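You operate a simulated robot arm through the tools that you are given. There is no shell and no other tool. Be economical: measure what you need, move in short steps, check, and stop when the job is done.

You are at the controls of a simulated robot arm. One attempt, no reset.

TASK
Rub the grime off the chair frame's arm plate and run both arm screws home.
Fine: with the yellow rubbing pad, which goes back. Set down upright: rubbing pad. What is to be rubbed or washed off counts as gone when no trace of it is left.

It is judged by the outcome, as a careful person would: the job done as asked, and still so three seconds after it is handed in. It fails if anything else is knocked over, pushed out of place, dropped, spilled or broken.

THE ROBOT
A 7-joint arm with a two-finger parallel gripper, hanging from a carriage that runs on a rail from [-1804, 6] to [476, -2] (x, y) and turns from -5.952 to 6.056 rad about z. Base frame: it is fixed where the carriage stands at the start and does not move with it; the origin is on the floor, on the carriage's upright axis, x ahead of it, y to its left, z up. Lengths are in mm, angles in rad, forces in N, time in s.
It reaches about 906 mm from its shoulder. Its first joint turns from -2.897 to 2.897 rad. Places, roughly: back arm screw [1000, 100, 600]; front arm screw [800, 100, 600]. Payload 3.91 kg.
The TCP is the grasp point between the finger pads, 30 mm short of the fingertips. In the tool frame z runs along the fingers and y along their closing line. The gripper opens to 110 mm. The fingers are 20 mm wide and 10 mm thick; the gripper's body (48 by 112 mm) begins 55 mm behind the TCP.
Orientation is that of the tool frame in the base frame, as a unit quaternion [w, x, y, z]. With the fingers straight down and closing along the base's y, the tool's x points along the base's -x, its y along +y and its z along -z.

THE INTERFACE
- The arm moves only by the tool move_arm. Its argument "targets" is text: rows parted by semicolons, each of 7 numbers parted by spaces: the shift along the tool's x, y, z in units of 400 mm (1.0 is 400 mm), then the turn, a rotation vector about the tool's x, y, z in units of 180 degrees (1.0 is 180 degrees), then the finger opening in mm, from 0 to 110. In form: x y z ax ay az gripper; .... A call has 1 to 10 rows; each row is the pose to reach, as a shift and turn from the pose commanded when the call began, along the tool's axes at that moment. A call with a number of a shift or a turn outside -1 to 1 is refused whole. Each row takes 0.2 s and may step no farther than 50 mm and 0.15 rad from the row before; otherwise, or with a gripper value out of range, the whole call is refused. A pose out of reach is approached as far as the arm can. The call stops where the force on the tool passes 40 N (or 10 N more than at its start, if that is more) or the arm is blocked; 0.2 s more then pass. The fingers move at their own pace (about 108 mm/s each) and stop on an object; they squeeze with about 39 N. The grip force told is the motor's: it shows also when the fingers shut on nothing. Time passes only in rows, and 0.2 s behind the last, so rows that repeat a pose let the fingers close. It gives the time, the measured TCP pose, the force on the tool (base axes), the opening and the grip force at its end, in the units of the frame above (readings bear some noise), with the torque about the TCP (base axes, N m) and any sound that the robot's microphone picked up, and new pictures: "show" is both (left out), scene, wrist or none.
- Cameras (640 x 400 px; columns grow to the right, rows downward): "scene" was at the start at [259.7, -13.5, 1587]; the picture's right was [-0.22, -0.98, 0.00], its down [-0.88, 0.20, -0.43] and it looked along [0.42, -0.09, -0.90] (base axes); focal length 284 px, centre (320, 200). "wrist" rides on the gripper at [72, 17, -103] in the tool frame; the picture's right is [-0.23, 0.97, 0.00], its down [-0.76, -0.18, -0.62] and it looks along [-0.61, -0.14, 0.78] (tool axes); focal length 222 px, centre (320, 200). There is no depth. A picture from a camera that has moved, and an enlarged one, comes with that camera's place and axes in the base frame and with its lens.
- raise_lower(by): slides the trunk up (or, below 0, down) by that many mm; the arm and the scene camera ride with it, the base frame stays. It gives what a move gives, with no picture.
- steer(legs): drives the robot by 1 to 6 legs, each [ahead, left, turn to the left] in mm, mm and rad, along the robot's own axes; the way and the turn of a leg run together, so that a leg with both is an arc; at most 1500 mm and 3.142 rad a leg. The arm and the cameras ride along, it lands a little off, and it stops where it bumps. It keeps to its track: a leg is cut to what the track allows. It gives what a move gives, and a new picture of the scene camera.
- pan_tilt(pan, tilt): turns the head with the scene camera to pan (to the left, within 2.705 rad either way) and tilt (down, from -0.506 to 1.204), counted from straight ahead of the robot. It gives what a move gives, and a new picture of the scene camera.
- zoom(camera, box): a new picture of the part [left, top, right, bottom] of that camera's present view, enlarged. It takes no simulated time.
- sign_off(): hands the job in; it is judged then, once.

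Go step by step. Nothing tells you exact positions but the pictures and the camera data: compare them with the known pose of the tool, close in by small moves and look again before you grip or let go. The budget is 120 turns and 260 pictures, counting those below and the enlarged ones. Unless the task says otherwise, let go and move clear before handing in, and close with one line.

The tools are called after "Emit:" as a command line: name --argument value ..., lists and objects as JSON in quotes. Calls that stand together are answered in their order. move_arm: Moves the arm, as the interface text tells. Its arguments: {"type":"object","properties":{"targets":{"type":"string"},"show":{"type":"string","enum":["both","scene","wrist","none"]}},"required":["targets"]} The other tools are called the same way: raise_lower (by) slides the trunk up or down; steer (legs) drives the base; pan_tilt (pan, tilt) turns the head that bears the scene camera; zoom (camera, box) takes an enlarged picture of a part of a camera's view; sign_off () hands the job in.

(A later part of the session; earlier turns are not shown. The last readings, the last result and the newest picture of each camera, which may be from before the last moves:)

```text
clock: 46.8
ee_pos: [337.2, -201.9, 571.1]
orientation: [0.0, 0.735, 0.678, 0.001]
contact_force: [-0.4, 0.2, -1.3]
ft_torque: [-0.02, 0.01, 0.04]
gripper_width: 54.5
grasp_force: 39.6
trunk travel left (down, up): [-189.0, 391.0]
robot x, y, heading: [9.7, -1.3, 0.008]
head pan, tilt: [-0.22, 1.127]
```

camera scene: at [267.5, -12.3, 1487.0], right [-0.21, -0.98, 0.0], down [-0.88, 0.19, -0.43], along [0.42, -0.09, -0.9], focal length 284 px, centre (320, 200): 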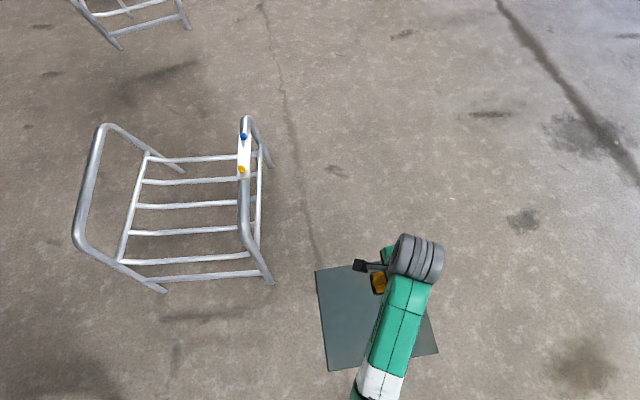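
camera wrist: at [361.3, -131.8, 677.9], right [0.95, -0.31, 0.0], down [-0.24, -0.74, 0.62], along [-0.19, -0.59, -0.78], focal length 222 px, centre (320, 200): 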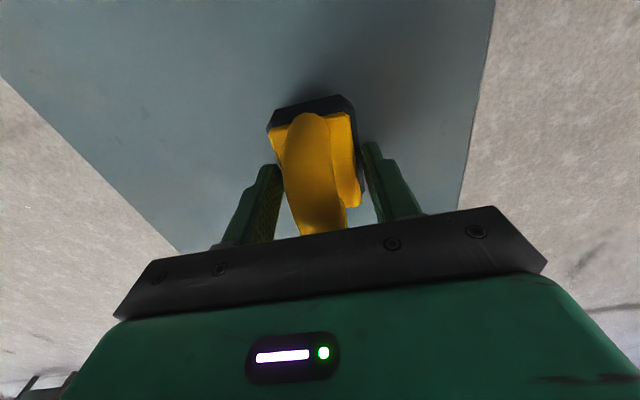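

Emit:
move_arm --targets "0 0 0.001 0 0 0 40; 0 0 0.002 0 0 0 40; 0 0 0.003 0 0 0 40; 0 0 0.004 0 0 0 40; 0 0 0.004 0 0 0 40" --show "none"

```text
clock: 48.0
ee_pos: [337.3, -201.1, 570.0]
orientation: [0.001, 0.736, 0.677, 0.001]
contact_force: [-0.4, 0.2, -1.5]
ft_torque: [0.02, 0.0, -0.01]
gripper_width: 54.5
grasp_force: 39.0
trunk travel left (down, up): [-189.0, 391.0]
robot x, y, heading: [3.0, 0.6, 0.002]
head pan, tilt: [-0.22, 1.127]
```

Emit:
move_arm --targets "0 0 0.001 0 0 0 40; 0 0 0.002 0 0 0 40; 0 0 0.003 0 0 0 40; 0 0 0.004 0 0 0 40; 0 0 0.004 0 0 0 40" --show "none"

```text
clock: 49.2
ee_pos: [336.4, -202.8, 569.8]
orientation: [0.0, 0.735, 0.678, 0.002]
contact_force: [-7.8, 3.7, 32.6]
ft_torque: [0.56, 1.03, 0.02]
gripper_width: 54.3
grasp_force: 38.8
trunk travel left (down, up): [-189.0, 391.0]
robot x, y, heading: [7.4, -1.0, 0.005]
head pan, tilt: [-0.22, 1.127]
```

Firmly on the table. I'll ease off, open and rise.

Emit:
move_arm --targets "0 0 -0.003 0 0 0 40; 0 0 -0.003 0 0 0 40; 0 0 -0.003 0 0 0 60; 0 0 -0.003 0 0 0 95; 0 0 -0.003 0 0 0 95; 0 0 -0.06 0 0 0 95; 0 0 -0.16 0 0 0 95; 0 0 -0.28 0 0 0 95; 0 0 -0.4 0 0 0 95; 0 0 -0.52 0 0 0 95"

Emit:
zoom --camera "wrist" --box '[240, 20, 400, 140]'

```text
clock: 51.4
ee_pos: [336.9, -201.7, 777.0]
orientation: [0.0, 0.736, 0.677, 0.001]
contact_force: [-0.2, 0.6, -0.3]
ft_torque: [-0.03, 0.0, -0.01]
gripper_width: 95.0
grasp_force: 0.1
trunk travel left (down, up): [-189.0, 391.0]
robot x, y, heading: [8.2, 0.1, 0.004]
head pan, tilt: [-0.22, 1.127]
camera scene: at [267.8, -12.4, 1487.0], right [-0.21, -0.98, 0.0], down [-0.88, 0.19, -0.43], along [0.42, -0.09, -0.9], focal length 284 px, centre (320, 200)
camera wrist: at [357.7, -132.0, 880.0], right [0.95, -0.31, 0.0], down [-0.24, -0.74, 0.62], along [-0.19, -0.59, -0.78], focal length 222 px, centre (320, 200)
```

scene: 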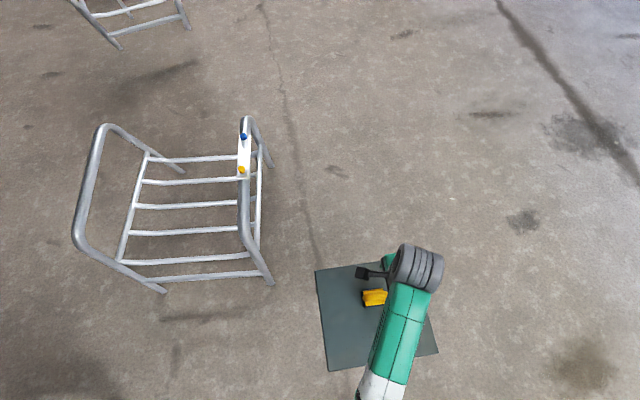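
wrist: 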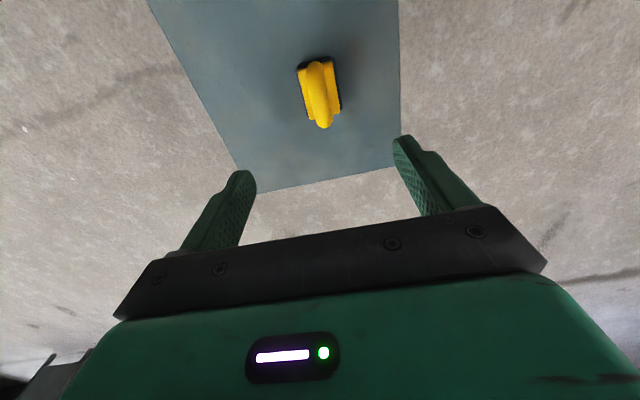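

```text
3.33 times, centred on (320, 80) of wrist
camera zoom: at [357.7, -132.0, 880.0], right [0.95, -0.31, 0.0], down [-0.24, -0.74, 0.62], along [-0.19, -0.59, -0.78], focal length 740 px, centre (320, 600)
```

zoom: 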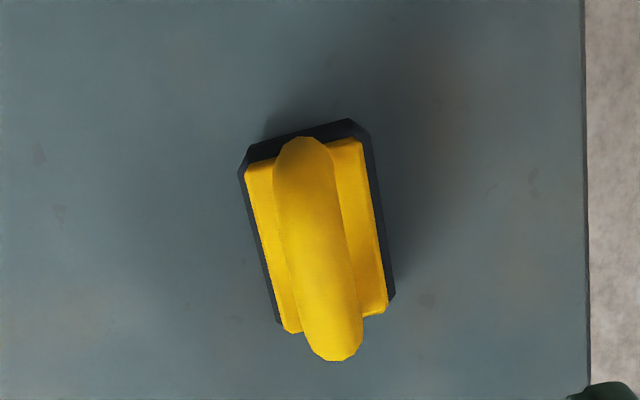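

The pad is back, upright on its spot. Next I'll drive forward for the screws.

Emit:
steer --legs '[[385, 0, 0]]'

Emit:
zoom --camera "scene" --box '[224, 210, 294, 310]'

```text
clock: 53.9
ee_pos: [720.5, -201.2, 775.7]
orientation: [0.001, 0.733, 0.68, 0.001]
contact_force: [-0.2, 0.4, 0.6]
ft_torque: [0.02, 0.0, -0.01]
gripper_width: 95.1
grasp_force: 0.0
trunk travel left (down, up): [-189.0, 391.0]
robot x, y, heading: [392.7, -4.2, 0.012]
head pan, tilt: [-0.22, 1.127]
camera scene: at [650.6, -11.8, 1487.1], right [-0.21, -0.98, 0.0], down [-0.88, 0.19, -0.43], along [0.42, -0.09, -0.9], focal length 284 px, centre (320, 200)
```

scene: 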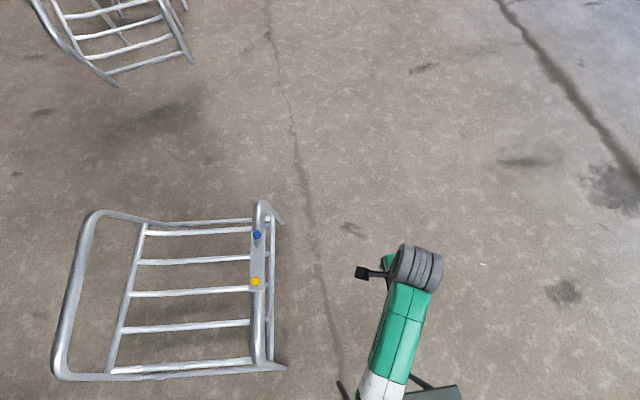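

```text
4.00 times, centred on (259, 260) of scene
camera zoom: at [650.6, -11.8, 1487.1], right [-0.21, -0.98, 0.0], down [-0.88, 0.19, -0.43], along [0.42, -0.09, -0.9], focal length 1136 px, centre (564, -40)
```

zoom: 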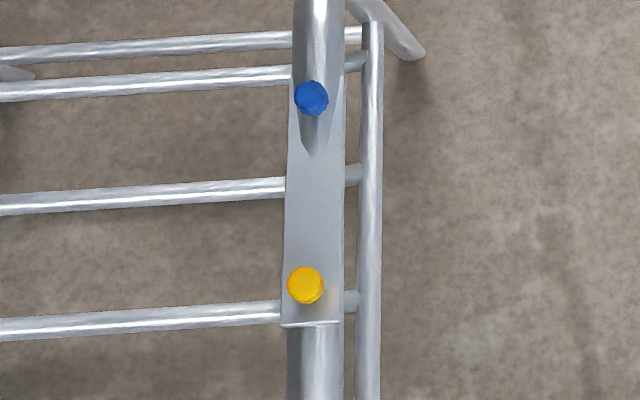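

Plate clean, chair unmoved. I'll bring the open hand above the orange screw while turning the wrist back, to gain range for tightening.

Emit:
move_arm --targets "0.109 0.024 0 0 0 -0.045 80; 0.218 0.048 0 0 0 -0.09 80; 0.328 0.072 0 0 0 -0.135 80; 0.437 0.096 0 0 0 -0.18 80; 0.546 0.12 0 0 0 -0.225 80; 0.655 0.145 0 0 0 -0.27 80; 0.765 0.169 0.01 0 0 -0.315 80; 0.874 0.193 0.03 0 0 -0.36 80; 0.874 0.193 0.06 0 0 -0.405 80; 0.874 0.193 0.08 0 0 -0.45 80"

Emit:
zoom --camera "wrist" --box '[220, 40, 460, 220]'

```text
clock: 56.1
ee_pos: [824.9, 143.6, 744.5]
orientation: [0.001, 0.116, 0.993, -0.001]
contact_force: [-0.1, -0.1, 0.5]
ft_torque: [0.01, 0.01, -0.01]
gripper_width: 79.9
grasp_force: 0.1
trunk travel left (down, up): [-189.0, 391.0]
robot x, y, heading: [390.8, -1.4, 0.013]
head pan, tilt: [-0.22, 1.127]
camera scene: at [650.4, -11.9, 1487.0], right [-0.21, -0.98, 0.0], down [-0.88, 0.19, -0.43], along [0.42, -0.09, -0.9], focal length 284 px, centre (320, 200)
camera wrist: at [756.3, 174.4, 847.6], right [0.44, 0.9, 0.0], down [0.7, -0.35, 0.62], along [0.56, -0.28, -0.78], focal length 222 px, centre (320, 200)
```

scene: 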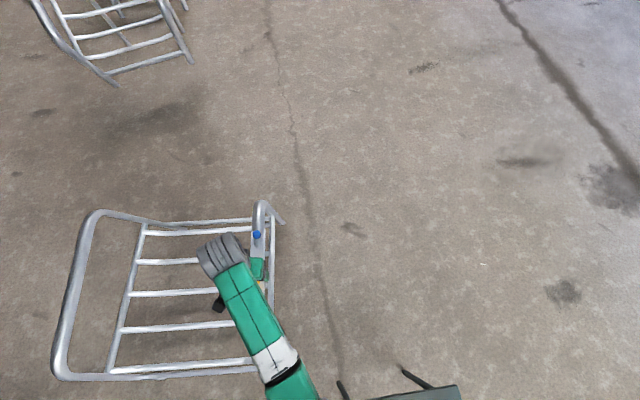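
wrist: 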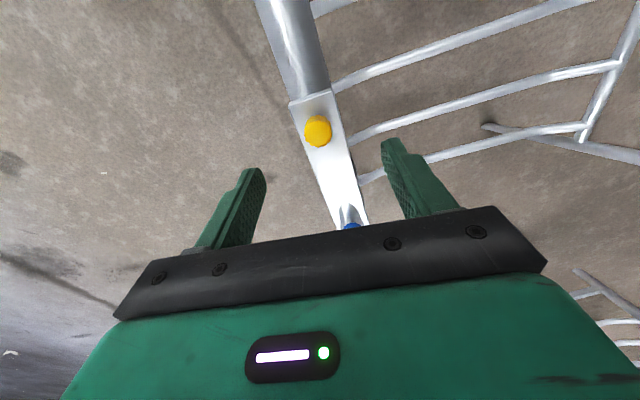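

```text
2.22 times, centred on (340, 130) of wrist
camera zoom: at [756.3, 174.4, 847.6], right [0.44, 0.9, 0.0], down [0.7, -0.35, 0.62], along [0.56, -0.28, -0.78], focal length 494 px, centre (276, 356)
```

zoom: 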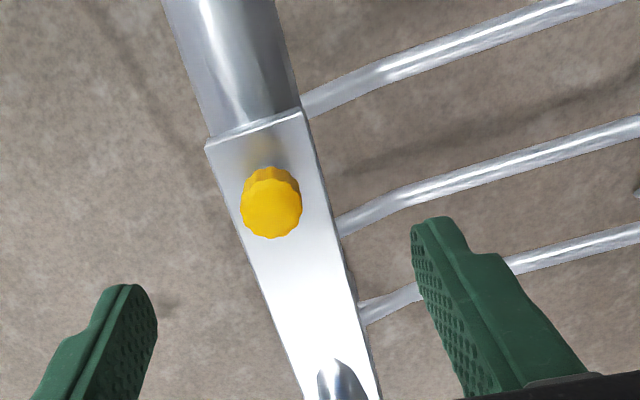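

The orange head is about 24 mm wide near (824, 140, top 658). I'll descend around it and close gently.

Emit:
move_arm --targets "0.001 -0.007 0.06 0 0 0 60; 0.001 -0.007 0.12 0 0 0 60; 0.001 -0.007 0.155 0 0 0 60; 0.001 -0.007 0.166 0 0 0 60" --show "wrist"

Emit:
zoom --camera "wrist" --box '[220, 100, 420, 225]'

```text
clock: 57.1
ee_pos: [823.6, 139.5, 678.4]
orientation: [0.0, 0.115, 0.993, 0.0]
contact_force: [0.4, 0.3, 0.0]
ft_torque: [0.0, -0.02, -0.02]
gripper_width: 59.8
grasp_force: 0.0
trunk travel left (down, up): [-189.0, 391.0]
robot x, y, heading: [387.7, -2.0, 0.01]
head pan, tilt: [-0.22, 1.127]
camera wrist: at [755.4, 171.6, 781.3], right [0.45, 0.9, 0.0], down [0.7, -0.35, 0.62], along [0.56, -0.28, -0.78], focal length 222 px, centre (320, 200)
```

wrist: 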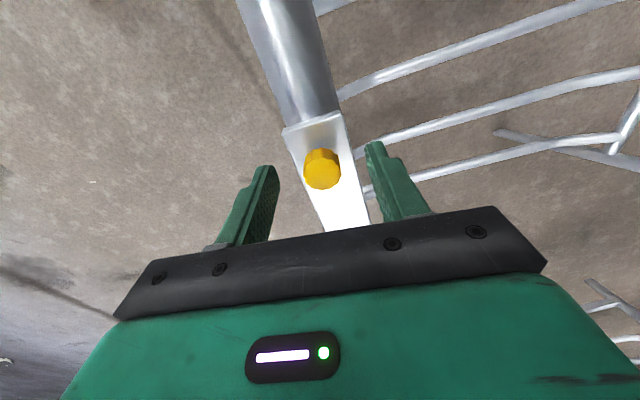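

```text
3.20 times, centred on (320, 162) of wrist
camera zoom: at [755.4, 171.6, 781.3], right [0.45, 0.9, 0.0], down [0.7, -0.35, 0.62], along [0.56, -0.28, -0.78], focal length 711 px, centre (320, 320)
```

zoom: 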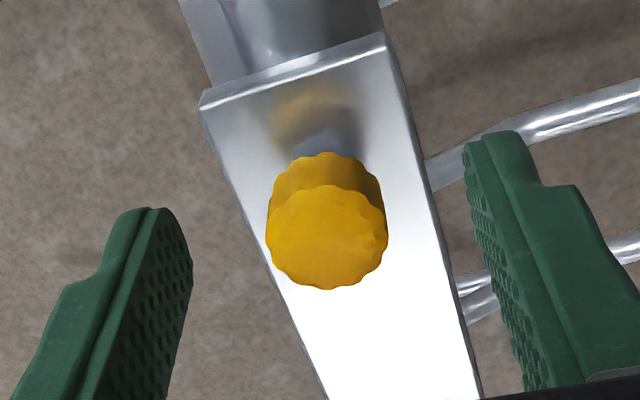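

The knob is centred between the fingers, with a visible gap of bare shank beneath its head. I'll close on it and turn clockwise.

Emit:
move_arm --targets "0 0 -0.003 0 0 0 20; 0 0 -0.003 0 0 0 10; 0 0 -0.003 0 0 0 10; 0 0 -0.003 0 0 0.045 10; 0 0 -0.003 0 0 0.09 10; 0 0 -0.003 0 0 0.135 10; 0 0 -0.003 0 0 0.18 10" --show "wrist"

Emit:
zoom --camera "wrist" --box '[220, 100, 420, 225]'

```text
clock: 58.7
ee_pos: [821.4, 139.5, 678.0]
orientation: [0.001, 0.389, 0.921, 0.0]
contact_force: [4.1, 2.9, 0.6]
ft_torque: [-0.07, 0.12, 0.03]
gripper_width: 24.5
grasp_force: 39.3
trunk travel left (down, up): [-189.0, 391.0]
robot x, y, heading: [395.0, -1.7, 0.008]
head pan, tilt: [-0.22, 1.127]
camera wrist: at [782.6, 203.1, 782.4], right [0.86, 0.52, 0.0], down [0.4, -0.67, 0.62], along [0.32, -0.53, -0.78], focal length 222 px, centre (320, 200)
```

wrist: 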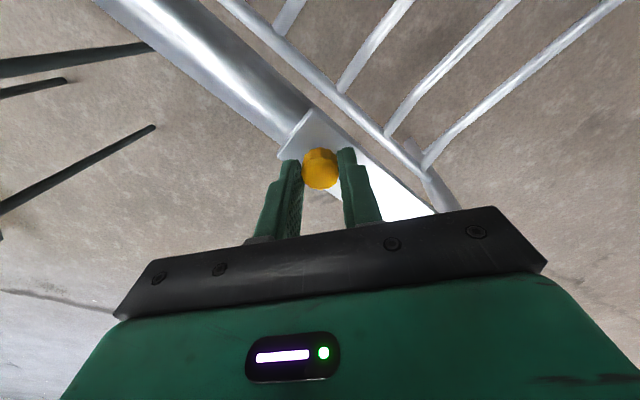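

```text
3.20 times, centred on (320, 162) of wrist
camera zoom: at [782.6, 203.1, 782.4], right [0.86, 0.52, 0.0], down [0.4, -0.67, 0.62], along [0.32, -0.53, -0.78], focal length 711 px, centre (320, 320)
```

zoom: 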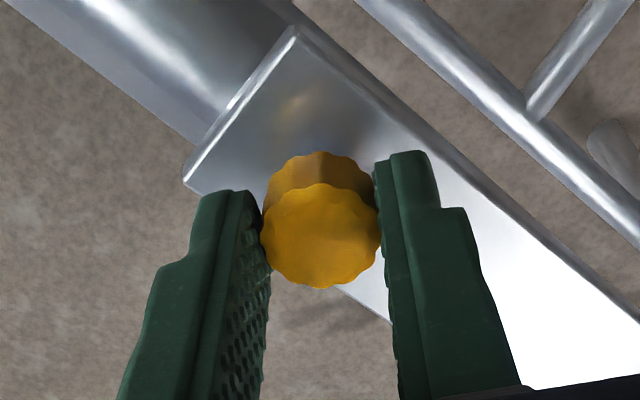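

It turns with little resistance. I'll continue clockwise.

Emit:
move_arm --targets "0 0 0 0 0 0.045 10; 0 0 0 0 0 0.09 10; 0 0 0 0 0 0.135 10; 0 0 0.0 0 0 0.18 10; 0 0 0.0 0 0 0.225 10; 0 0 0.0 0 0 0.27 10; 0 0 0.0 0 0 0.315 10; 0 0 0.0 0 0 0.36 10; 0 0 0.0 0 0 0.405 10; 0 0 0.0 0 0 0.45 10" --show "wrist"

Emit:
zoom --camera "wrist" --box '[220, 100, 420, 225]'

```text
clock: 60.9
ee_pos: [822.5, 139.1, 678.9]
orientation: [0.001, 0.894, 0.448, 0.0]
contact_force: [-1.1, 0.3, 1.2]
ft_torque: [0.38, 0.07, 0.07]
gripper_width: 24.3
grasp_force: 39.0
trunk travel left (down, up): [-189.0, 391.0]
robot x, y, heading: [387.9, 0.3, 0.01]
head pan, tilt: [-0.22, 1.127]
camera wrist: at [877.8, 186.1, 782.6], right [0.64, -0.77, 0.0], down [-0.6, -0.5, 0.62], along [-0.48, -0.4, -0.78], focal length 222 px, centre (320, 200)
```

wrist: 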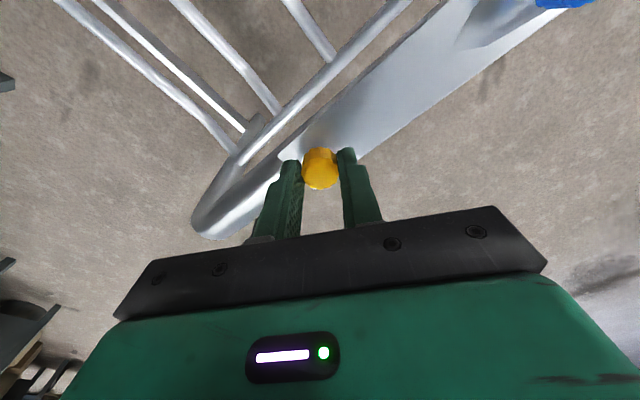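

```text
3.20 times, centred on (320, 162) of wrist
camera zoom: at [877.8, 186.1, 782.6], right [0.64, -0.77, 0.0], down [-0.6, -0.5, 0.62], along [-0.48, -0.4, -0.78], focal length 711 px, centre (320, 320)
```

zoom: 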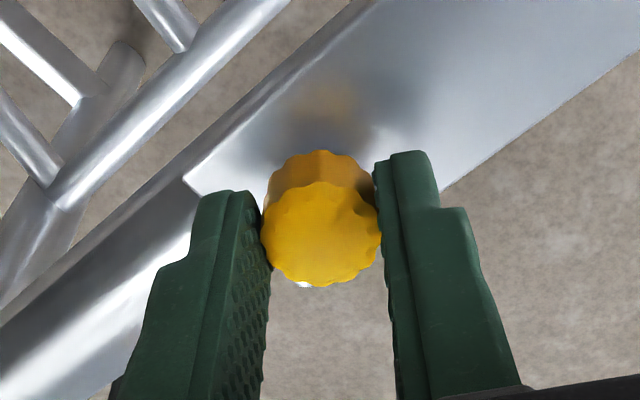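

Turned about 2 rad so far. I'll release, swing back, and check the head's height before continuing.

Emit:
move_arm --targets "0 0 0 0 0 0 45; 0 0 0 0 0 0 45; 0 0 0 0 0 -0.045 45; 0 0 0 0 0 -0.09 45; 0 0 0 0 0 -0.135 45; 0 0 0 0 0 -0.18 45; 0 0 0 0 0 -0.225 45; 0 0 0 0 0 -0.27 45; 0 0 0 0 0 -0.315 45; 0 0 0 0 0 -0.36 45" --show "none"

Emit:
move_arm --targets "0 0 0 0 0 -0.045 45; 0 0 0 0 0 -0.09 45; 0 0 0 0 0 -0.135 45; 0 0 0 0 0 -0.18 45; 0 0 0 0 0 -0.225 45; 0 0 0 0 0 -0.27 45; 0 0 0 0 0 -0.315 45; 0 0 0 0 0 -0.36 45; 0 0 0 0 0 -0.405 45; 0 0 0 0 0 -0.45 45" --show "none"

Emit:
zoom --camera "wrist" --box '[220, 100, 420, 225]'

```text
clock: 63.1
ee_pos: [823.0, 138.9, 679.2]
orientation: [0.001, 0.513, 0.858, 0.0]
contact_force: [0.3, -0.2, 0.3]
ft_torque: [-0.01, -0.01, -0.02]
gripper_width: 44.9
grasp_force: 0.0
trunk travel left (down, up): [-189.0, 391.0]
robot x, y, heading: [390.1, -3.1, 0.012]
head pan, tilt: [-0.22, 1.127]
```

```text
clock: 65.3
ee_pos: [824.7, 138.4, 679.0]
orientation: [0.002, -0.167, 0.986, 0.0]
contact_force: [-0.2, 0.4, 0.3]
ft_torque: [-0.02, 0.0, -0.01]
gripper_width: 45.1
grasp_force: 0.2
trunk travel left (down, up): [-189.0, 391.0]
robot x, y, heading: [391.7, 2.9, 0.008]
head pan, tilt: [-0.22, 1.127]
```

```text
3.20 times, centred on (320, 162) of wrist
camera zoom: at [747.7, 130.6, 782.2], right [-0.11, 0.99, 0.0], down [0.78, 0.08, 0.62], along [0.62, 0.07, -0.78], focal length 711 px, centre (320, 320)
```

zoom: 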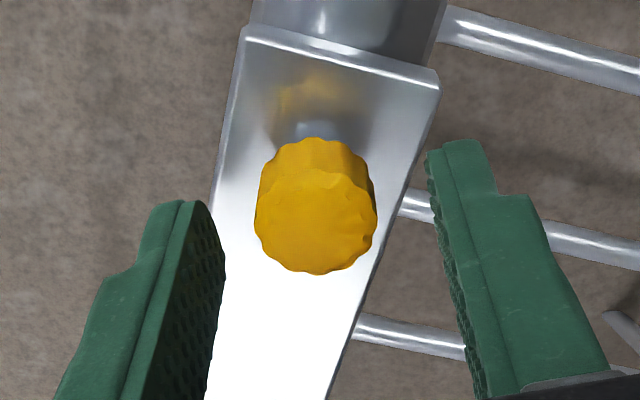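

The head may be slightly lower. I'll test how much further back the wrist can swing.

Emit:
move_arm --targets "0 0 0 0 0 -0.045 45; 0 0 0 0 0 -0.09 45; 0 0 0 0 0 -0.135 45; 0 0 0 0 0 -0.18 45; 0 0 0 0 0 -0.225 45; 0 0 0 0 0 -0.27 45; 0 0 0 0 0 -0.315 45; 0 0 0 0 0 -0.36 45; 0 0 0 0 0 -0.405 45; 0 0 0 0 0 -0.45 45" --show "wrist"

Emit:
zoom --camera "wrist" --box '[220, 100, 420, 225]'

```text
clock: 67.5
ee_pos: [822.9, 139.4, 678.8]
orientation: [-0.001, 0.767, -0.642, 0.001]
contact_force: [0.1, -0.8, -1.2]
ft_torque: [0.0, -0.02, -0.03]
gripper_width: 45.0
grasp_force: 0.0
trunk travel left (down, up): [-189.0, 391.0]
robot x, y, heading: [392.3, 1.8, 0.013]
head pan, tilt: [-0.22, 1.127]
camera wrist: at [817.7, 64.4, 783.0], right [-1.0, 0.05, 0.0], down [0.04, 0.78, 0.62], along [0.03, 0.62, -0.78], focal length 222 px, centre (320, 200)
```

wrist: 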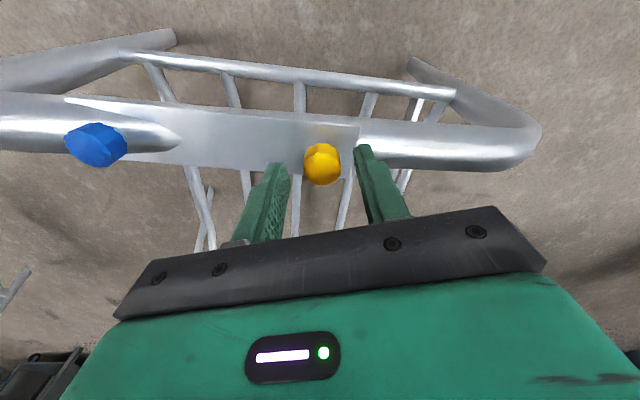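

```text
3.20 times, centred on (320, 162) of wrist
camera zoom: at [817.7, 64.4, 783.0], right [-1.0, 0.05, 0.0], down [0.04, 0.78, 0.62], along [0.03, 0.62, -0.78], focal length 711 px, centre (320, 320)
```

zoom: 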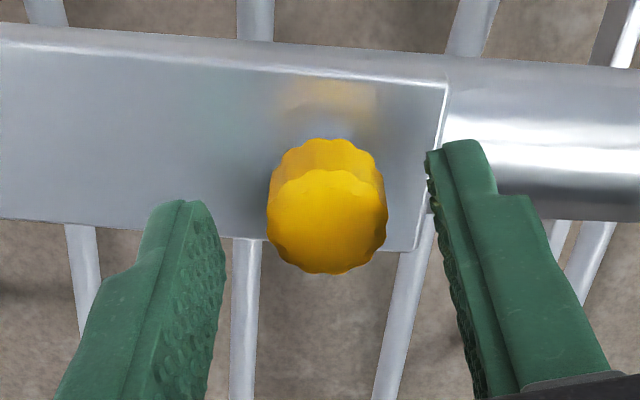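

The wrist has nearly 4 rad of swing, and the head appears to have dropped a few mm. I'll lower 3 mm, regrip and turn clockwise.

Emit:
move_arm --targets "0 0 0.008 0 0 0 45; 0 0 0.008 0 0 0 15; 0 0 0.008 0 0 0 10; 0 0 0.008 0 0 0 10; 0 0 0.008 0 0 0.045 10; 0 0 0.008 0 0 0.09 10; 0 0 0.008 0 0 0.135 10; 0 0 0.008 0 0 0.18 10; 0 0 0.008 0 0 0.225 10; 0 0 0.008 0 0 0.27 10" --show "none"

Emit:
zoom --camera "wrist" --box '[220, 100, 420, 225]'

Emit:
move_arm --targets "0 0 0 0 0 0.045 10; 0 0 0 0 0 0.09 10; 0 0 0 0 0 0.135 10; 0 0 0.0 0 0 0.18 10; 0 0 0.0 0 0 0.225 10; 0 0 0.0 0 0 0.27 10; 0 0 0.0 0 0 0.315 10; 0 0 0.0 0 0 0.36 10; 0 0 0.0 0 0 0.405 10; 0 0 0.0 0 0 0.45 10" --show "none"

Emit:
zoom --camera "wrist" --box '[220, 100, 420, 225]'

```text
clock: 69.7
ee_pos: [821.0, 137.5, 675.3]
orientation: [0.001, -0.433, 0.901, -0.001]
contact_force: [-9.7, -2.8, 19.0]
ft_torque: [0.13, 0.16, 0.02]
gripper_width: 23.9
grasp_force: 38.7
trunk travel left (down, up): [-189.0, 391.0]
robot x, y, heading: [391.0, 1.1, 0.013]
head pan, tilt: [-0.22, 1.127]
```

```text
3.20 times, centred on (320, 162) of wrist
camera zoom: at [761.9, 91.7, 779.2], right [-0.62, 0.79, 0.0], down [0.61, 0.48, 0.62], along [0.49, 0.39, -0.78], focal length 711 px, centre (320, 320)
```

zoom: 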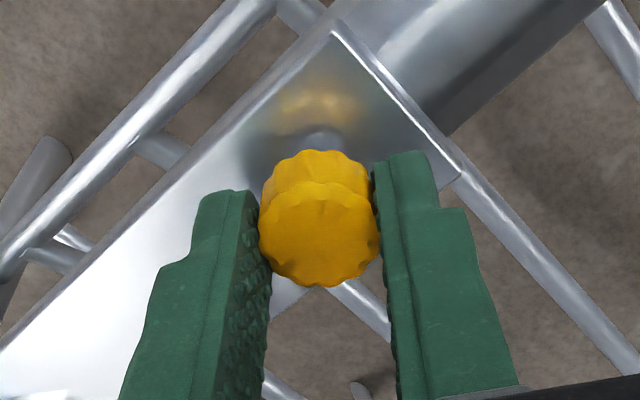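

```text
clock: 71.9
ee_pos: [823.1, 137.4, 675.3]
orientation: [0.0, 0.256, 0.967, 0.0]
contact_force: [-9.3, -6.4, 23.6]
ft_torque: [-0.06, 0.21, 0.05]
gripper_width: 23.9
grasp_force: 38.8
trunk travel left (down, up): [-189.0, 391.0]
robot x, y, heading: [390.1, -2.1, 0.013]
head pan, tilt: [-0.22, 1.127]
```

```text
3.20 times, centred on (320, 162) of wrist
camera zoom: at [766.1, 187.7, 778.9], right [0.68, 0.73, 0.0], down [0.57, -0.53, 0.62], along [0.46, -0.42, -0.78], focal length 711 px, centre (320, 320)
```

zoom: 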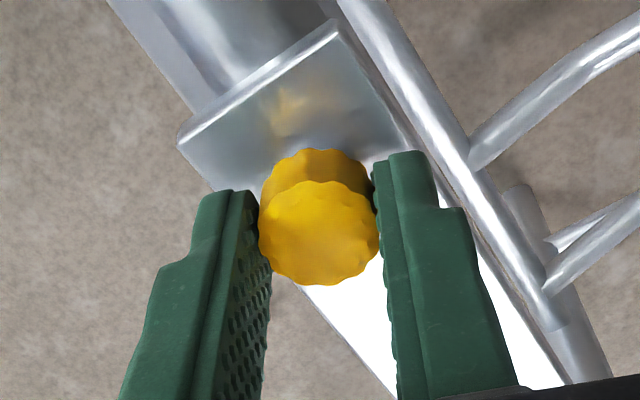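

Fingertips likely touch the plate (Fz 20 N). I'll lift 1 mm while continuing to turn, then release and check the height.

Emit:
move_arm --targets "0 0 -0.003 0 0 0.045 10; 0 0 -0.003 0 0 0.09 10; 0 0 -0.003 0 0 0.135 10; 0 0 -0.003 0 0 0.18 10; 0 0 -0.003 0 0 0.225 10; 0 0 -0.003 0 0 0.27 10; 0 0 -0.003 0 0 0.315 10; 0 0 -0.003 0 0 0.36 10; 0 0 -0.003 0 0 0.405 10; 0 0 -0.003 0 0 0.45 10" --show "none"

Emit:
zoom --camera "wrist" --box '[220, 100, 420, 225]'

Emit:
move_arm --targets "0 0 0 0 0 0 45; 0 0 0 0 0 0 45; 0 0 0 0 0 0 45" --show "none"

Emit:
zoom --camera "wrist" --box '[220, 100, 420, 225]'

```text
clock: 74.1
ee_pos: [820.5, 138.2, 675.6]
orientation: [-0.001, 0.823, 0.568, -0.001]
contact_force: [-2.9, -4.7, 0.9]
ft_torque: [0.95, -0.28, 0.02]
gripper_width: 24.0
grasp_force: 38.9
trunk travel left (down, up): [-189.0, 391.0]
robot x, y, heading: [391.1, -0.2, 0.012]
head pan, tilt: [-0.22, 1.127]
```

```text
3.20 times, centred on (320, 162) of wrist
camera zoom: at [861.3, 199.1, 779.6], right [0.83, -0.56, 0.0], down [-0.44, -0.65, 0.62], along [-0.35, -0.52, -0.78], focal length 711 px, centre (320, 320)
```

zoom: 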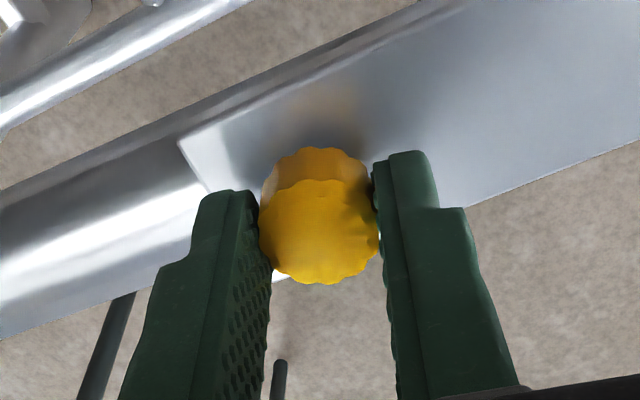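

```text
clock: 74.9
ee_pos: [823.4, 138.7, 676.3]
orientation: [0.001, 0.822, 0.57, 0.001]
contact_force: [-0.1, 0.3, 0.4]
ft_torque: [0.01, 0.0, -0.04]
gripper_width: 45.0
grasp_force: 0.2
trunk travel left (down, up): [-189.0, 391.0]
robot x, y, heading: [390.4, -1.3, 0.014]
head pan, tilt: [-0.22, 1.127]
```

```text
3.20 times, centred on (320, 162) of wrist
camera zoom: at [862.5, 200.6, 780.1], right [0.83, -0.55, 0.0], down [-0.43, -0.65, 0.62], along [-0.34, -0.52, -0.78], focal length 711 px, centre (320, 320)
```

zoom: 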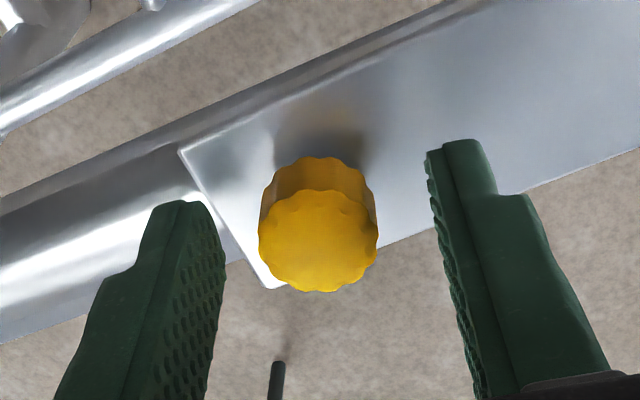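

The gap under the head has clearly shrunk, so clockwise is right. I'll swing back and take another full turn.

Emit:
move_arm --targets "0 0 0 0 0 -0.047 45; 0 0 0 0 0 -0.094 45; 0 0 0 0 0 -0.141 45; 0 0 0 0 0 -0.188 45; 0 0 0 0 0 -0.235 45; 0 0 0 0 0 -0.282 45; 0 0 0 0 0 -0.329 45; 0 0 0 0 0 -0.376 45; 0 0 0 0 0 -0.423 45; 0 0 0 0 0 -0.47 45" --show "none"

Emit:
move_arm --targets "0 0 0 0 0 -0.047 45; 0 0 0 0 0 -0.094 45; 0 0 0 0 0 -0.141 45; 0 0 0 0 0 -0.188 45; 0 0 0 0 0 -0.235 45; 0 0 0 0 0 -0.282 45; 0 0 0 0 0 -0.329 45; 0 0 0 0 0 -0.376 45; 0 0 0 0 0 -0.423 45; 0 0 0 0 0 -0.47 45" --show "none"

Emit:
move_arm --targets "0 0 0 0 0 -0.047 45; 0 0 0 0 0 -0.094 45; 0 0 0 0 0 -0.141 45; 0 0 0 0 0 -0.188 45; 0 0 0 0 0 -0.188 20; 0 0 0 0 0 -0.188 10;  0 0 0 0 0 -0.188 10" --show "none"

Emit:
zoom --camera "wrist" --box '[220, 100, 420, 225]'

```text
clock: 77.1
ee_pos: [823.2, 138.8, 676.5]
orientation: [0.001, 0.224, 0.975, 0.001]
contact_force: [-1.0, 0.4, -0.8]
ft_torque: [-0.03, 0.02, -0.02]
gripper_width: 45.1
grasp_force: 0.0
trunk travel left (down, up): [-189.0, 391.0]
robot x, y, heading: [388.9, -1.9, 0.016]
head pan, tilt: [-0.22, 1.127]
```

```text
clock: 79.3
ee_pos: [823.1, 138.9, 677.3]
orientation: [0.001, -0.49, 0.871, 0.001]
contact_force: [-0.2, 1.0, 0.2]
ft_torque: [-0.05, -0.02, -0.01]
gripper_width: 44.9
grasp_force: 0.0
trunk travel left (down, up): [-189.0, 391.0]
robot x, y, heading: [390.4, 1.4, 0.007]
head pan, tilt: [-0.22, 1.127]
```

```text
clock: 80.9
ee_pos: [821.6, 139.4, 678.1]
orientation: [0.0, 0.723, -0.691, 0.0]
contact_force: [-4.2, 0.0, 1.8]
ft_torque: [-0.16, 0.41, 0.01]
gripper_width: 24.1
grasp_force: 39.1
trunk travel left (down, up): [-189.0, 391.0]
robot x, y, heading: [389.2, -0.9, 0.023]
head pan, tilt: [-0.22, 1.127]
```

```text
3.20 times, centred on (320, 162) of wrist
camera zoom: at [806.4, 65.6, 780.2], right [-0.98, 0.18, 0.0], down [0.14, 0.77, 0.62], along [0.11, 0.61, -0.78], focal length 711 px, centre (320, 320)
```

zoom: 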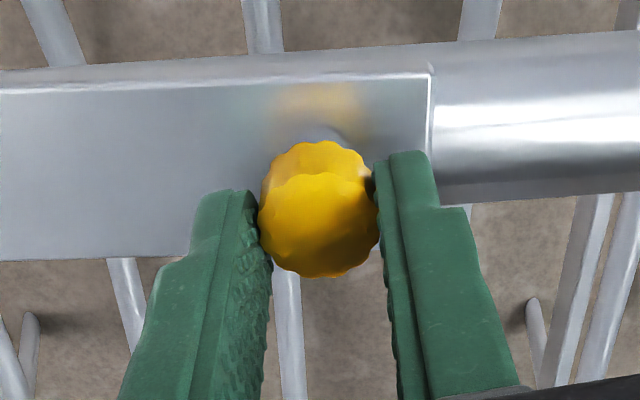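

Torque about the screw stays tiny, so it runs freely and isn't home yet. I'll do full ratchet cycles, watching for torque to rise.

Emit:
move_arm --targets "0 0 0 0 0 0.047 10; 0 0 0 0 0 0.094 10; 0 0 0 0 0 0.141 10; 0 0 0 0 0 0.188 10; 0 0 0 0 0 0.235 10; 0 0 0 0 0 0.282 10; 0 0 0 0 0 0.329 10; 0 0 0 0 0 0.376 10; 0 0 0 0 0 0.423 10; 0 0 0 0 0 0.47 10" --show "none"

Emit:
move_arm --targets "0 0 0 0 0 0.047 10; 0 0 0 0 0 0.094 10; 0 0 0 0 0 0.141 10; 0 0 0 0 0 0.188 10; 0 0 0 0 0 0.235 10; 0 0 0 0 0 0.282 10; 0 0 0 0 0 0.329 10; 0 0 0 0 0 0.376 10; 0 0 0 0 0 0.423 10; 0 0 0 0 0 0.47 10" --show "none"

Emit:
move_arm --targets "0 0 0 0 0 0.047 10; 0 0 0 0 0 0.094 10; 0 0 0 0 0 0.141 10; 0 0 0 0 0 0.188 10; 0 0 0 0 0 0.188 45; 0 0 0 0 0 0.188 45; 0 0 0 0 0 0.188 45" --show "none"

Emit:
zoom --camera "wrist" --box '[220, 100, 420, 225]'

```text
clock: 83.1
ee_pos: [823.2, 138.2, 676.7]
orientation: [0.001, -0.068, 0.998, 0.001]
contact_force: [2.0, -1.1, 0.6]
ft_torque: [0.2, 0.32, 0.04]
gripper_width: 24.0
grasp_force: 39.4
trunk travel left (down, up): [-189.0, 391.0]
robot x, y, heading: [393.5, -0.8, 0.013]
head pan, tilt: [-0.22, 1.127]
```

```text
clock: 85.3
ee_pos: [821.9, 139.1, 676.7]
orientation: [-0.001, 0.621, 0.784, 0.0]
contact_force: [-3.5, -2.7, -2.8]
ft_torque: [-0.02, 0.11, 0.44]
gripper_width: 23.7
grasp_force: 39.4
trunk travel left (down, up): [-189.0, 391.0]
robot x, y, heading: [388.0, 0.7, 0.012]
head pan, tilt: [-0.22, 1.127]
```

```text
clock: 86.9
ee_pos: [824.0, 139.9, 677.2]
orientation: [0.0, 0.822, 0.57, 0.001]
contact_force: [-0.6, 0.6, -0.4]
ft_torque: [0.02, 0.03, -0.01]
gripper_width: 45.1
grasp_force: 0.1
trunk travel left (down, up): [-189.0, 391.0]
robot x, y, heading: [391.9, -2.1, 0.012]
head pan, tilt: [-0.22, 1.127]
```

```text
3.20 times, centred on (320, 162) of wrist
camera zoom: at [862.6, 200.3, 780.8], right [0.83, -0.55, 0.0], down [-0.43, -0.65, 0.62], along [-0.34, -0.52, -0.78], focal length 711 px, centre (320, 320)
```

zoom: 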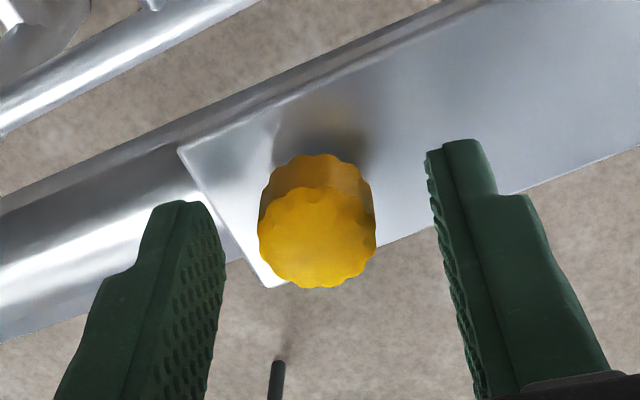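

Torque jumped to 0.44 N·m: the orange screw appears tight. I'll regrip and confirm with one more short twist.

Emit:
move_arm --targets "0 0 0 0 0 -0.047 45; 0 0 0 0 0 -0.094 45; 0 0 0 0 0 -0.141 45; 0 0 0 0 0 -0.188 45; 0 0 0 0 0 -0.235 45; 0 0 0 0 0 -0.282 45; 0 0 0 0 0 -0.282 20; 0 0 0 0 0 -0.282 10; 0 0 0 0 0 -0.282 10" --show "none"

Emit:
move_arm --targets "0 0 0 0 0 0.02 10; 0 0 0 0 0 0.04 10; 0 0 0 0 0 0.06 10" --show "none"

Emit:
move_arm --targets "0 0 0 0 0 0.02 10; 0 0 0 0 0 0.04 10; 0 0 0 0 0 0.06 10; 0 0 0 0 0 0.08 10; 0 0 0 0 0 0.1 10" --show "none"

Emit:
zoom --camera "wrist" --box '[220, 100, 420, 225]'

```text
clock: 88.9
ee_pos: [821.1, 138.9, 675.6]
orientation: [0.0, 0.498, 0.867, 0.0]
contact_force: [-5.6, -4.1, 0.9]
ft_torque: [0.07, -0.05, 0.06]
gripper_width: 24.5
grasp_force: 39.0
trunk travel left (down, up): [-189.0, 391.0]
robot x, y, heading: [388.8, -5.4, 0.011]
head pan, tilt: [-0.22, 1.127]
```

```text
clock: 89.7
ee_pos: [820.9, 138.4, 677.0]
orientation: [0.0, 0.578, 0.816, 0.0]
contact_force: [-4.4, -4.8, -0.1]
ft_torque: [0.07, -0.11, 0.22]
gripper_width: 24.1
grasp_force: 38.7
trunk travel left (down, up): [-189.0, 391.0]
robot x, y, heading: [387.6, 1.5, 0.016]
head pan, tilt: [-0.22, 1.127]
```

```text
clock: 90.9
ee_pos: [821.5, 138.3, 675.7]
orientation: [0.001, 0.698, 0.716, -0.001]
contact_force: [-5.5, -3.0, 0.5]
ft_torque: [-0.07, 0.42, 0.42]
gripper_width: 24.3
grasp_force: 38.5
trunk travel left (down, up): [-189.0, 391.0]
robot x, y, heading: [391.2, 1.1, 0.01]
head pan, tilt: [-0.22, 1.127]
```

```text
3.20 times, centred on (320, 162) of wrist
camera zoom: at [835.1, 210.8, 780.1], right [0.98, -0.2, 0.0], down [-0.16, -0.77, 0.62], along [-0.13, -0.61, -0.78], focal length 711 px, centre (320, 320)
```

zoom: 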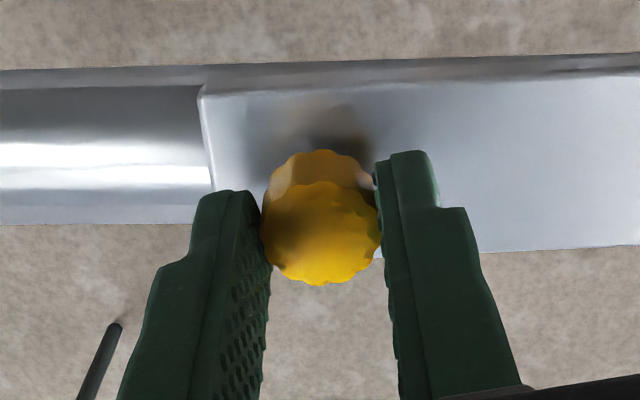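

Torque again climbs to the slip limit (0.42), so the orange screw is home. I'll release, rise and move above the blue screw while swinging the wrist back.

Emit:
move_arm --targets "0 0 0 0 0 0 50; 0 0 0 0 0 0 50; 0 0 -0.08 0 0 0 60; 0 0 -0.16 0 0 0 60; -0.01 0.06 -0.18 0 0 -0.047 60; -0.02 0.12 -0.18 0 0 -0.094 60; -0.03 0.18 -0.18 0 0 -0.141 60; -0.04 0.24 -0.18 0 0 -0.188 60; -0.05 0.3 -0.18 0 0 -0.235 60; -0.059 0.351 -0.18 0 0 -0.282 60" --show "none"

Emit:
move_arm --targets "0 0 0 0 0 -0.047 60; 0 0 0 0 0 -0.094 60; 0 0 0 0 0 -0.141 60; 0 0 0 0 0 -0.188 60; 0 0 0 0 0 -0.235 60; 0 0 0 0 0 -0.282 60; 0 0 0 0 0 -0.329 60; 0 0 0 0 0 -0.376 60; 0 0 0 0 0 -0.423 60; 0 0 0 0 0 -0.47 60"

Emit:
zoom --camera "wrist" --box '[220, 60, 460, 220]'

Emit:
zoom --camera "scene" --box '[224, 210, 294, 310]'

```text
clock: 93.1
ee_pos: [963.9, 118.1, 748.9]
orientation: [0.001, 0.322, 0.947, 0.001]
contact_force: [-0.2, -0.9, -0.3]
ft_torque: [-0.01, -0.04, -0.01]
gripper_width: 60.1
grasp_force: 0.0
trunk travel left (down, up): [-189.0, 391.0]
robot x, y, heading: [393.8, 1.0, 0.012]
head pan, tilt: [-0.22, 1.127]
```

```text
clock: 95.3
ee_pos: [963.6, 118.1, 749.0]
orientation: [0.001, -0.398, 0.917, -0.001]
contact_force: [0.1, 0.0, -0.4]
ft_torque: [0.0, 0.02, 0.01]
gripper_width: 60.0
grasp_force: 0.0
trunk travel left (down, up): [-189.0, 391.0]
robot x, y, heading: [391.0, 1.5, 0.013]
head pan, tilt: [-0.22, 1.127]
camera scene: at [650.5, -11.8, 1487.0], right [-0.21, -0.98, 0.0], down [-0.88, 0.19, -0.43], along [0.42, -0.09, -0.9], focal length 284 px, centre (320, 200)
camera wrist: at [900.3, 77.1, 852.6], right [-0.56, 0.83, 0.0], down [0.65, 0.44, 0.62], along [0.52, 0.35, -0.78], focal length 222 px, centre (320, 200)
```

scene: 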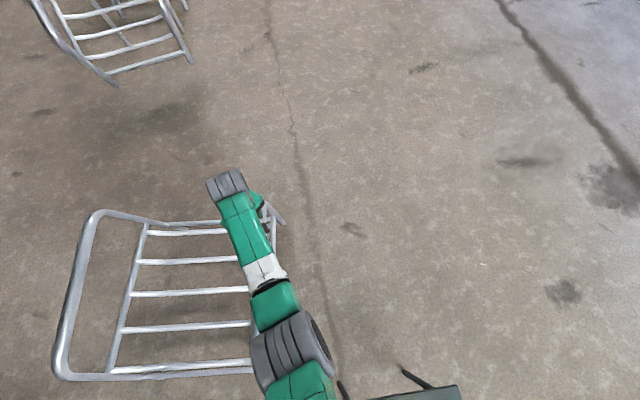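
wrist: 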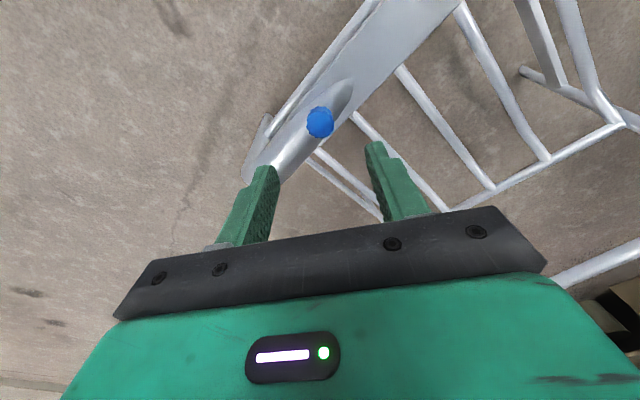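

```text
2.50 times, centred on (340, 140) of wrist
camera zoom: at [900.3, 77.1, 852.6], right [-0.56, 0.83, 0.0], down [0.65, 0.44, 0.62], along [0.52, 0.35, -0.78], focal length 555 px, centre (270, 350)
```

zoom: 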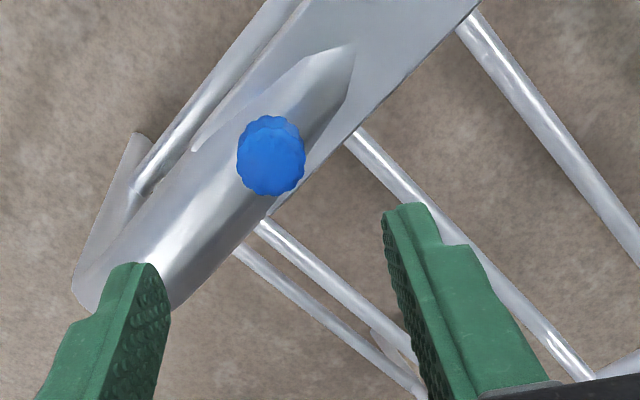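

```text
4.00 times, centred on (259, 260) of scene
camera zoom: at [650.5, -11.8, 1487.0], right [-0.21, -0.98, 0.0], down [-0.88, 0.19, -0.43], along [0.42, -0.09, -0.9], focal length 1136 px, centre (564, -40)
```

zoom: 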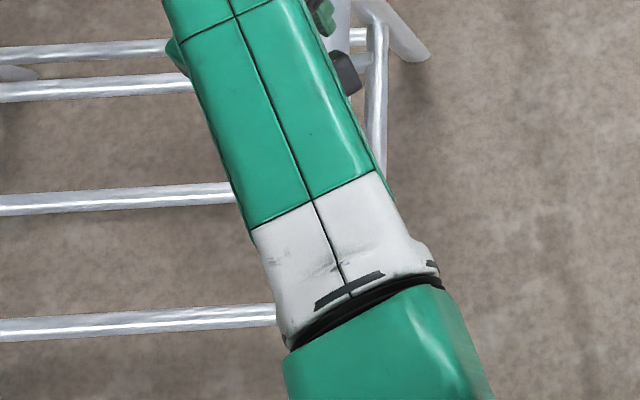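

The blue screw sits where the tube emerges above the plate, so I must watch for it. I'll come down partway and look again.

Emit:
move_arm --targets "0 0 0.06 0 0 -0.02 60; 0 0 0.11 0 0 -0.04 60" --show "wrist"

Emit:
zoom --camera "wrist" --box '[220, 80, 420, 205]'

```text
clock: 95.9
ee_pos: [964.2, 120.1, 704.0]
orientation: [0.0, -0.454, 0.891, -0.001]
contact_force: [-0.5, 0.2, -0.5]
ft_torque: [0.01, -0.01, -0.01]
gripper_width: 60.0
grasp_force: 0.1
trunk travel left (down, up): [-189.0, 391.0]
robot x, y, heading: [396.0, -1.1, 0.014]
head pan, tilt: [-0.22, 1.127]
camera wrist: at [906.4, 70.2, 808.3], right [-0.65, 0.76, 0.0], down [0.59, 0.51, 0.62], along [0.47, 0.41, -0.78], focal length 222 px, centre (320, 200)
```

wrist: 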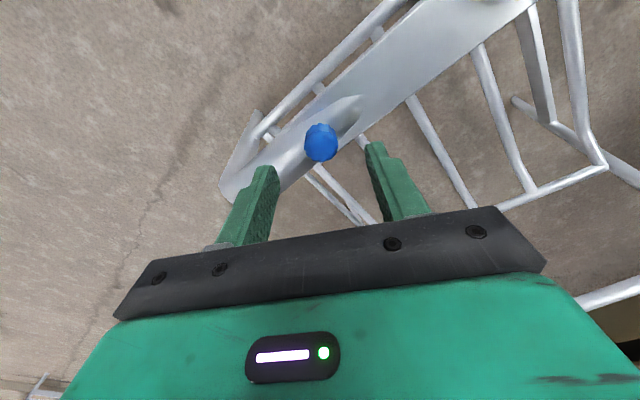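

```text
3.20 times, centred on (320, 142) of wrist
camera zoom: at [906.4, 70.2, 808.3], right [-0.65, 0.76, 0.0], down [0.59, 0.51, 0.62], along [0.47, 0.41, -0.78], focal length 711 px, centre (320, 384)
```

zoom: 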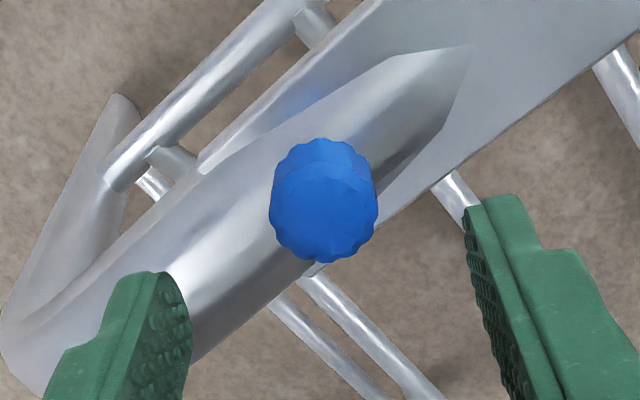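

Best estimate for the blue head is (962, 118), top about z 654. I'll shift 3 mm toward it and descend carefully.

Emit:
move_arm --targets "0.006 0.001 0.02 0 0 0 55; 0.006 0.001 0.04 0 0 0 55; 0.006 0.001 0.05 0 0 0 55" --show "none"

Emit:
zoom --camera "wrist" --box '[220, 90, 420, 215]'

```text
clock: 96.7
ee_pos: [962.4, 118.1, 685.2]
orientation: [0.001, -0.454, 0.891, 0.0]
contact_force: [-0.2, -0.2, 0.1]
ft_torque: [-0.03, 0.0, 0.01]
gripper_width: 54.8
grasp_force: 0.0
trunk travel left (down, up): [-189.0, 391.0]
robot x, y, heading: [392.8, 1.2, 0.013]
head pan, tilt: [-0.22, 1.127]
```

```text
3.20 times, centred on (320, 152) of wrist
camera zoom: at [904.2, 68.2, 788.2], right [-0.65, 0.76, 0.0], down [0.59, 0.51, 0.62], along [0.47, 0.41, -0.78], focal length 711 px, centre (320, 352)
```

zoom: 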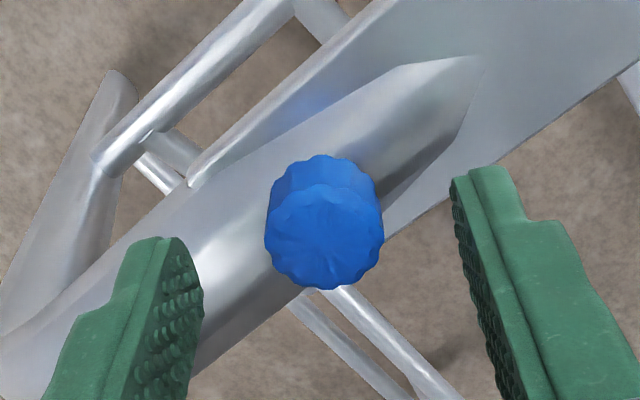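

Well aligned now. I'll descend another 5 mm and close.

Emit:
move_arm --targets "0 0 0.006 0 0 0 50; 0 0 0.012 0 0 0 50; 0 0 0.012 0 0 0 25; 0 0 0.012 0 0 0 10; 0 0 0.012 0 0 0 10" --show "none"

Emit:
zoom --camera "wrist" --box '[220, 100, 420, 225]'

```text
clock: 97.9
ee_pos: [960.6, 118.0, 679.7]
orientation: [0.001, -0.454, 0.891, 0.0]
contact_force: [-5.7, 4.3, 4.8]
ft_torque: [-0.22, 0.16, -0.01]
gripper_width: 24.3
grasp_force: 38.8
trunk travel left (down, up): [-189.0, 391.0]
robot x, y, heading: [395.5, -4.3, 0.016]
head pan, tilt: [-0.22, 1.127]
```

```text
3.20 times, centred on (320, 162) of wrist
camera zoom: at [903.2, 69.0, 783.2], right [-0.65, 0.76, 0.0], down [0.59, 0.51, 0.62], along [0.47, 0.41, -0.78], focal length 711 px, centre (320, 320)
```

zoom: 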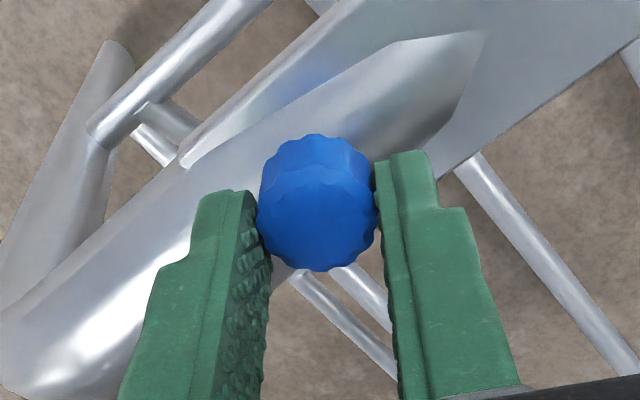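

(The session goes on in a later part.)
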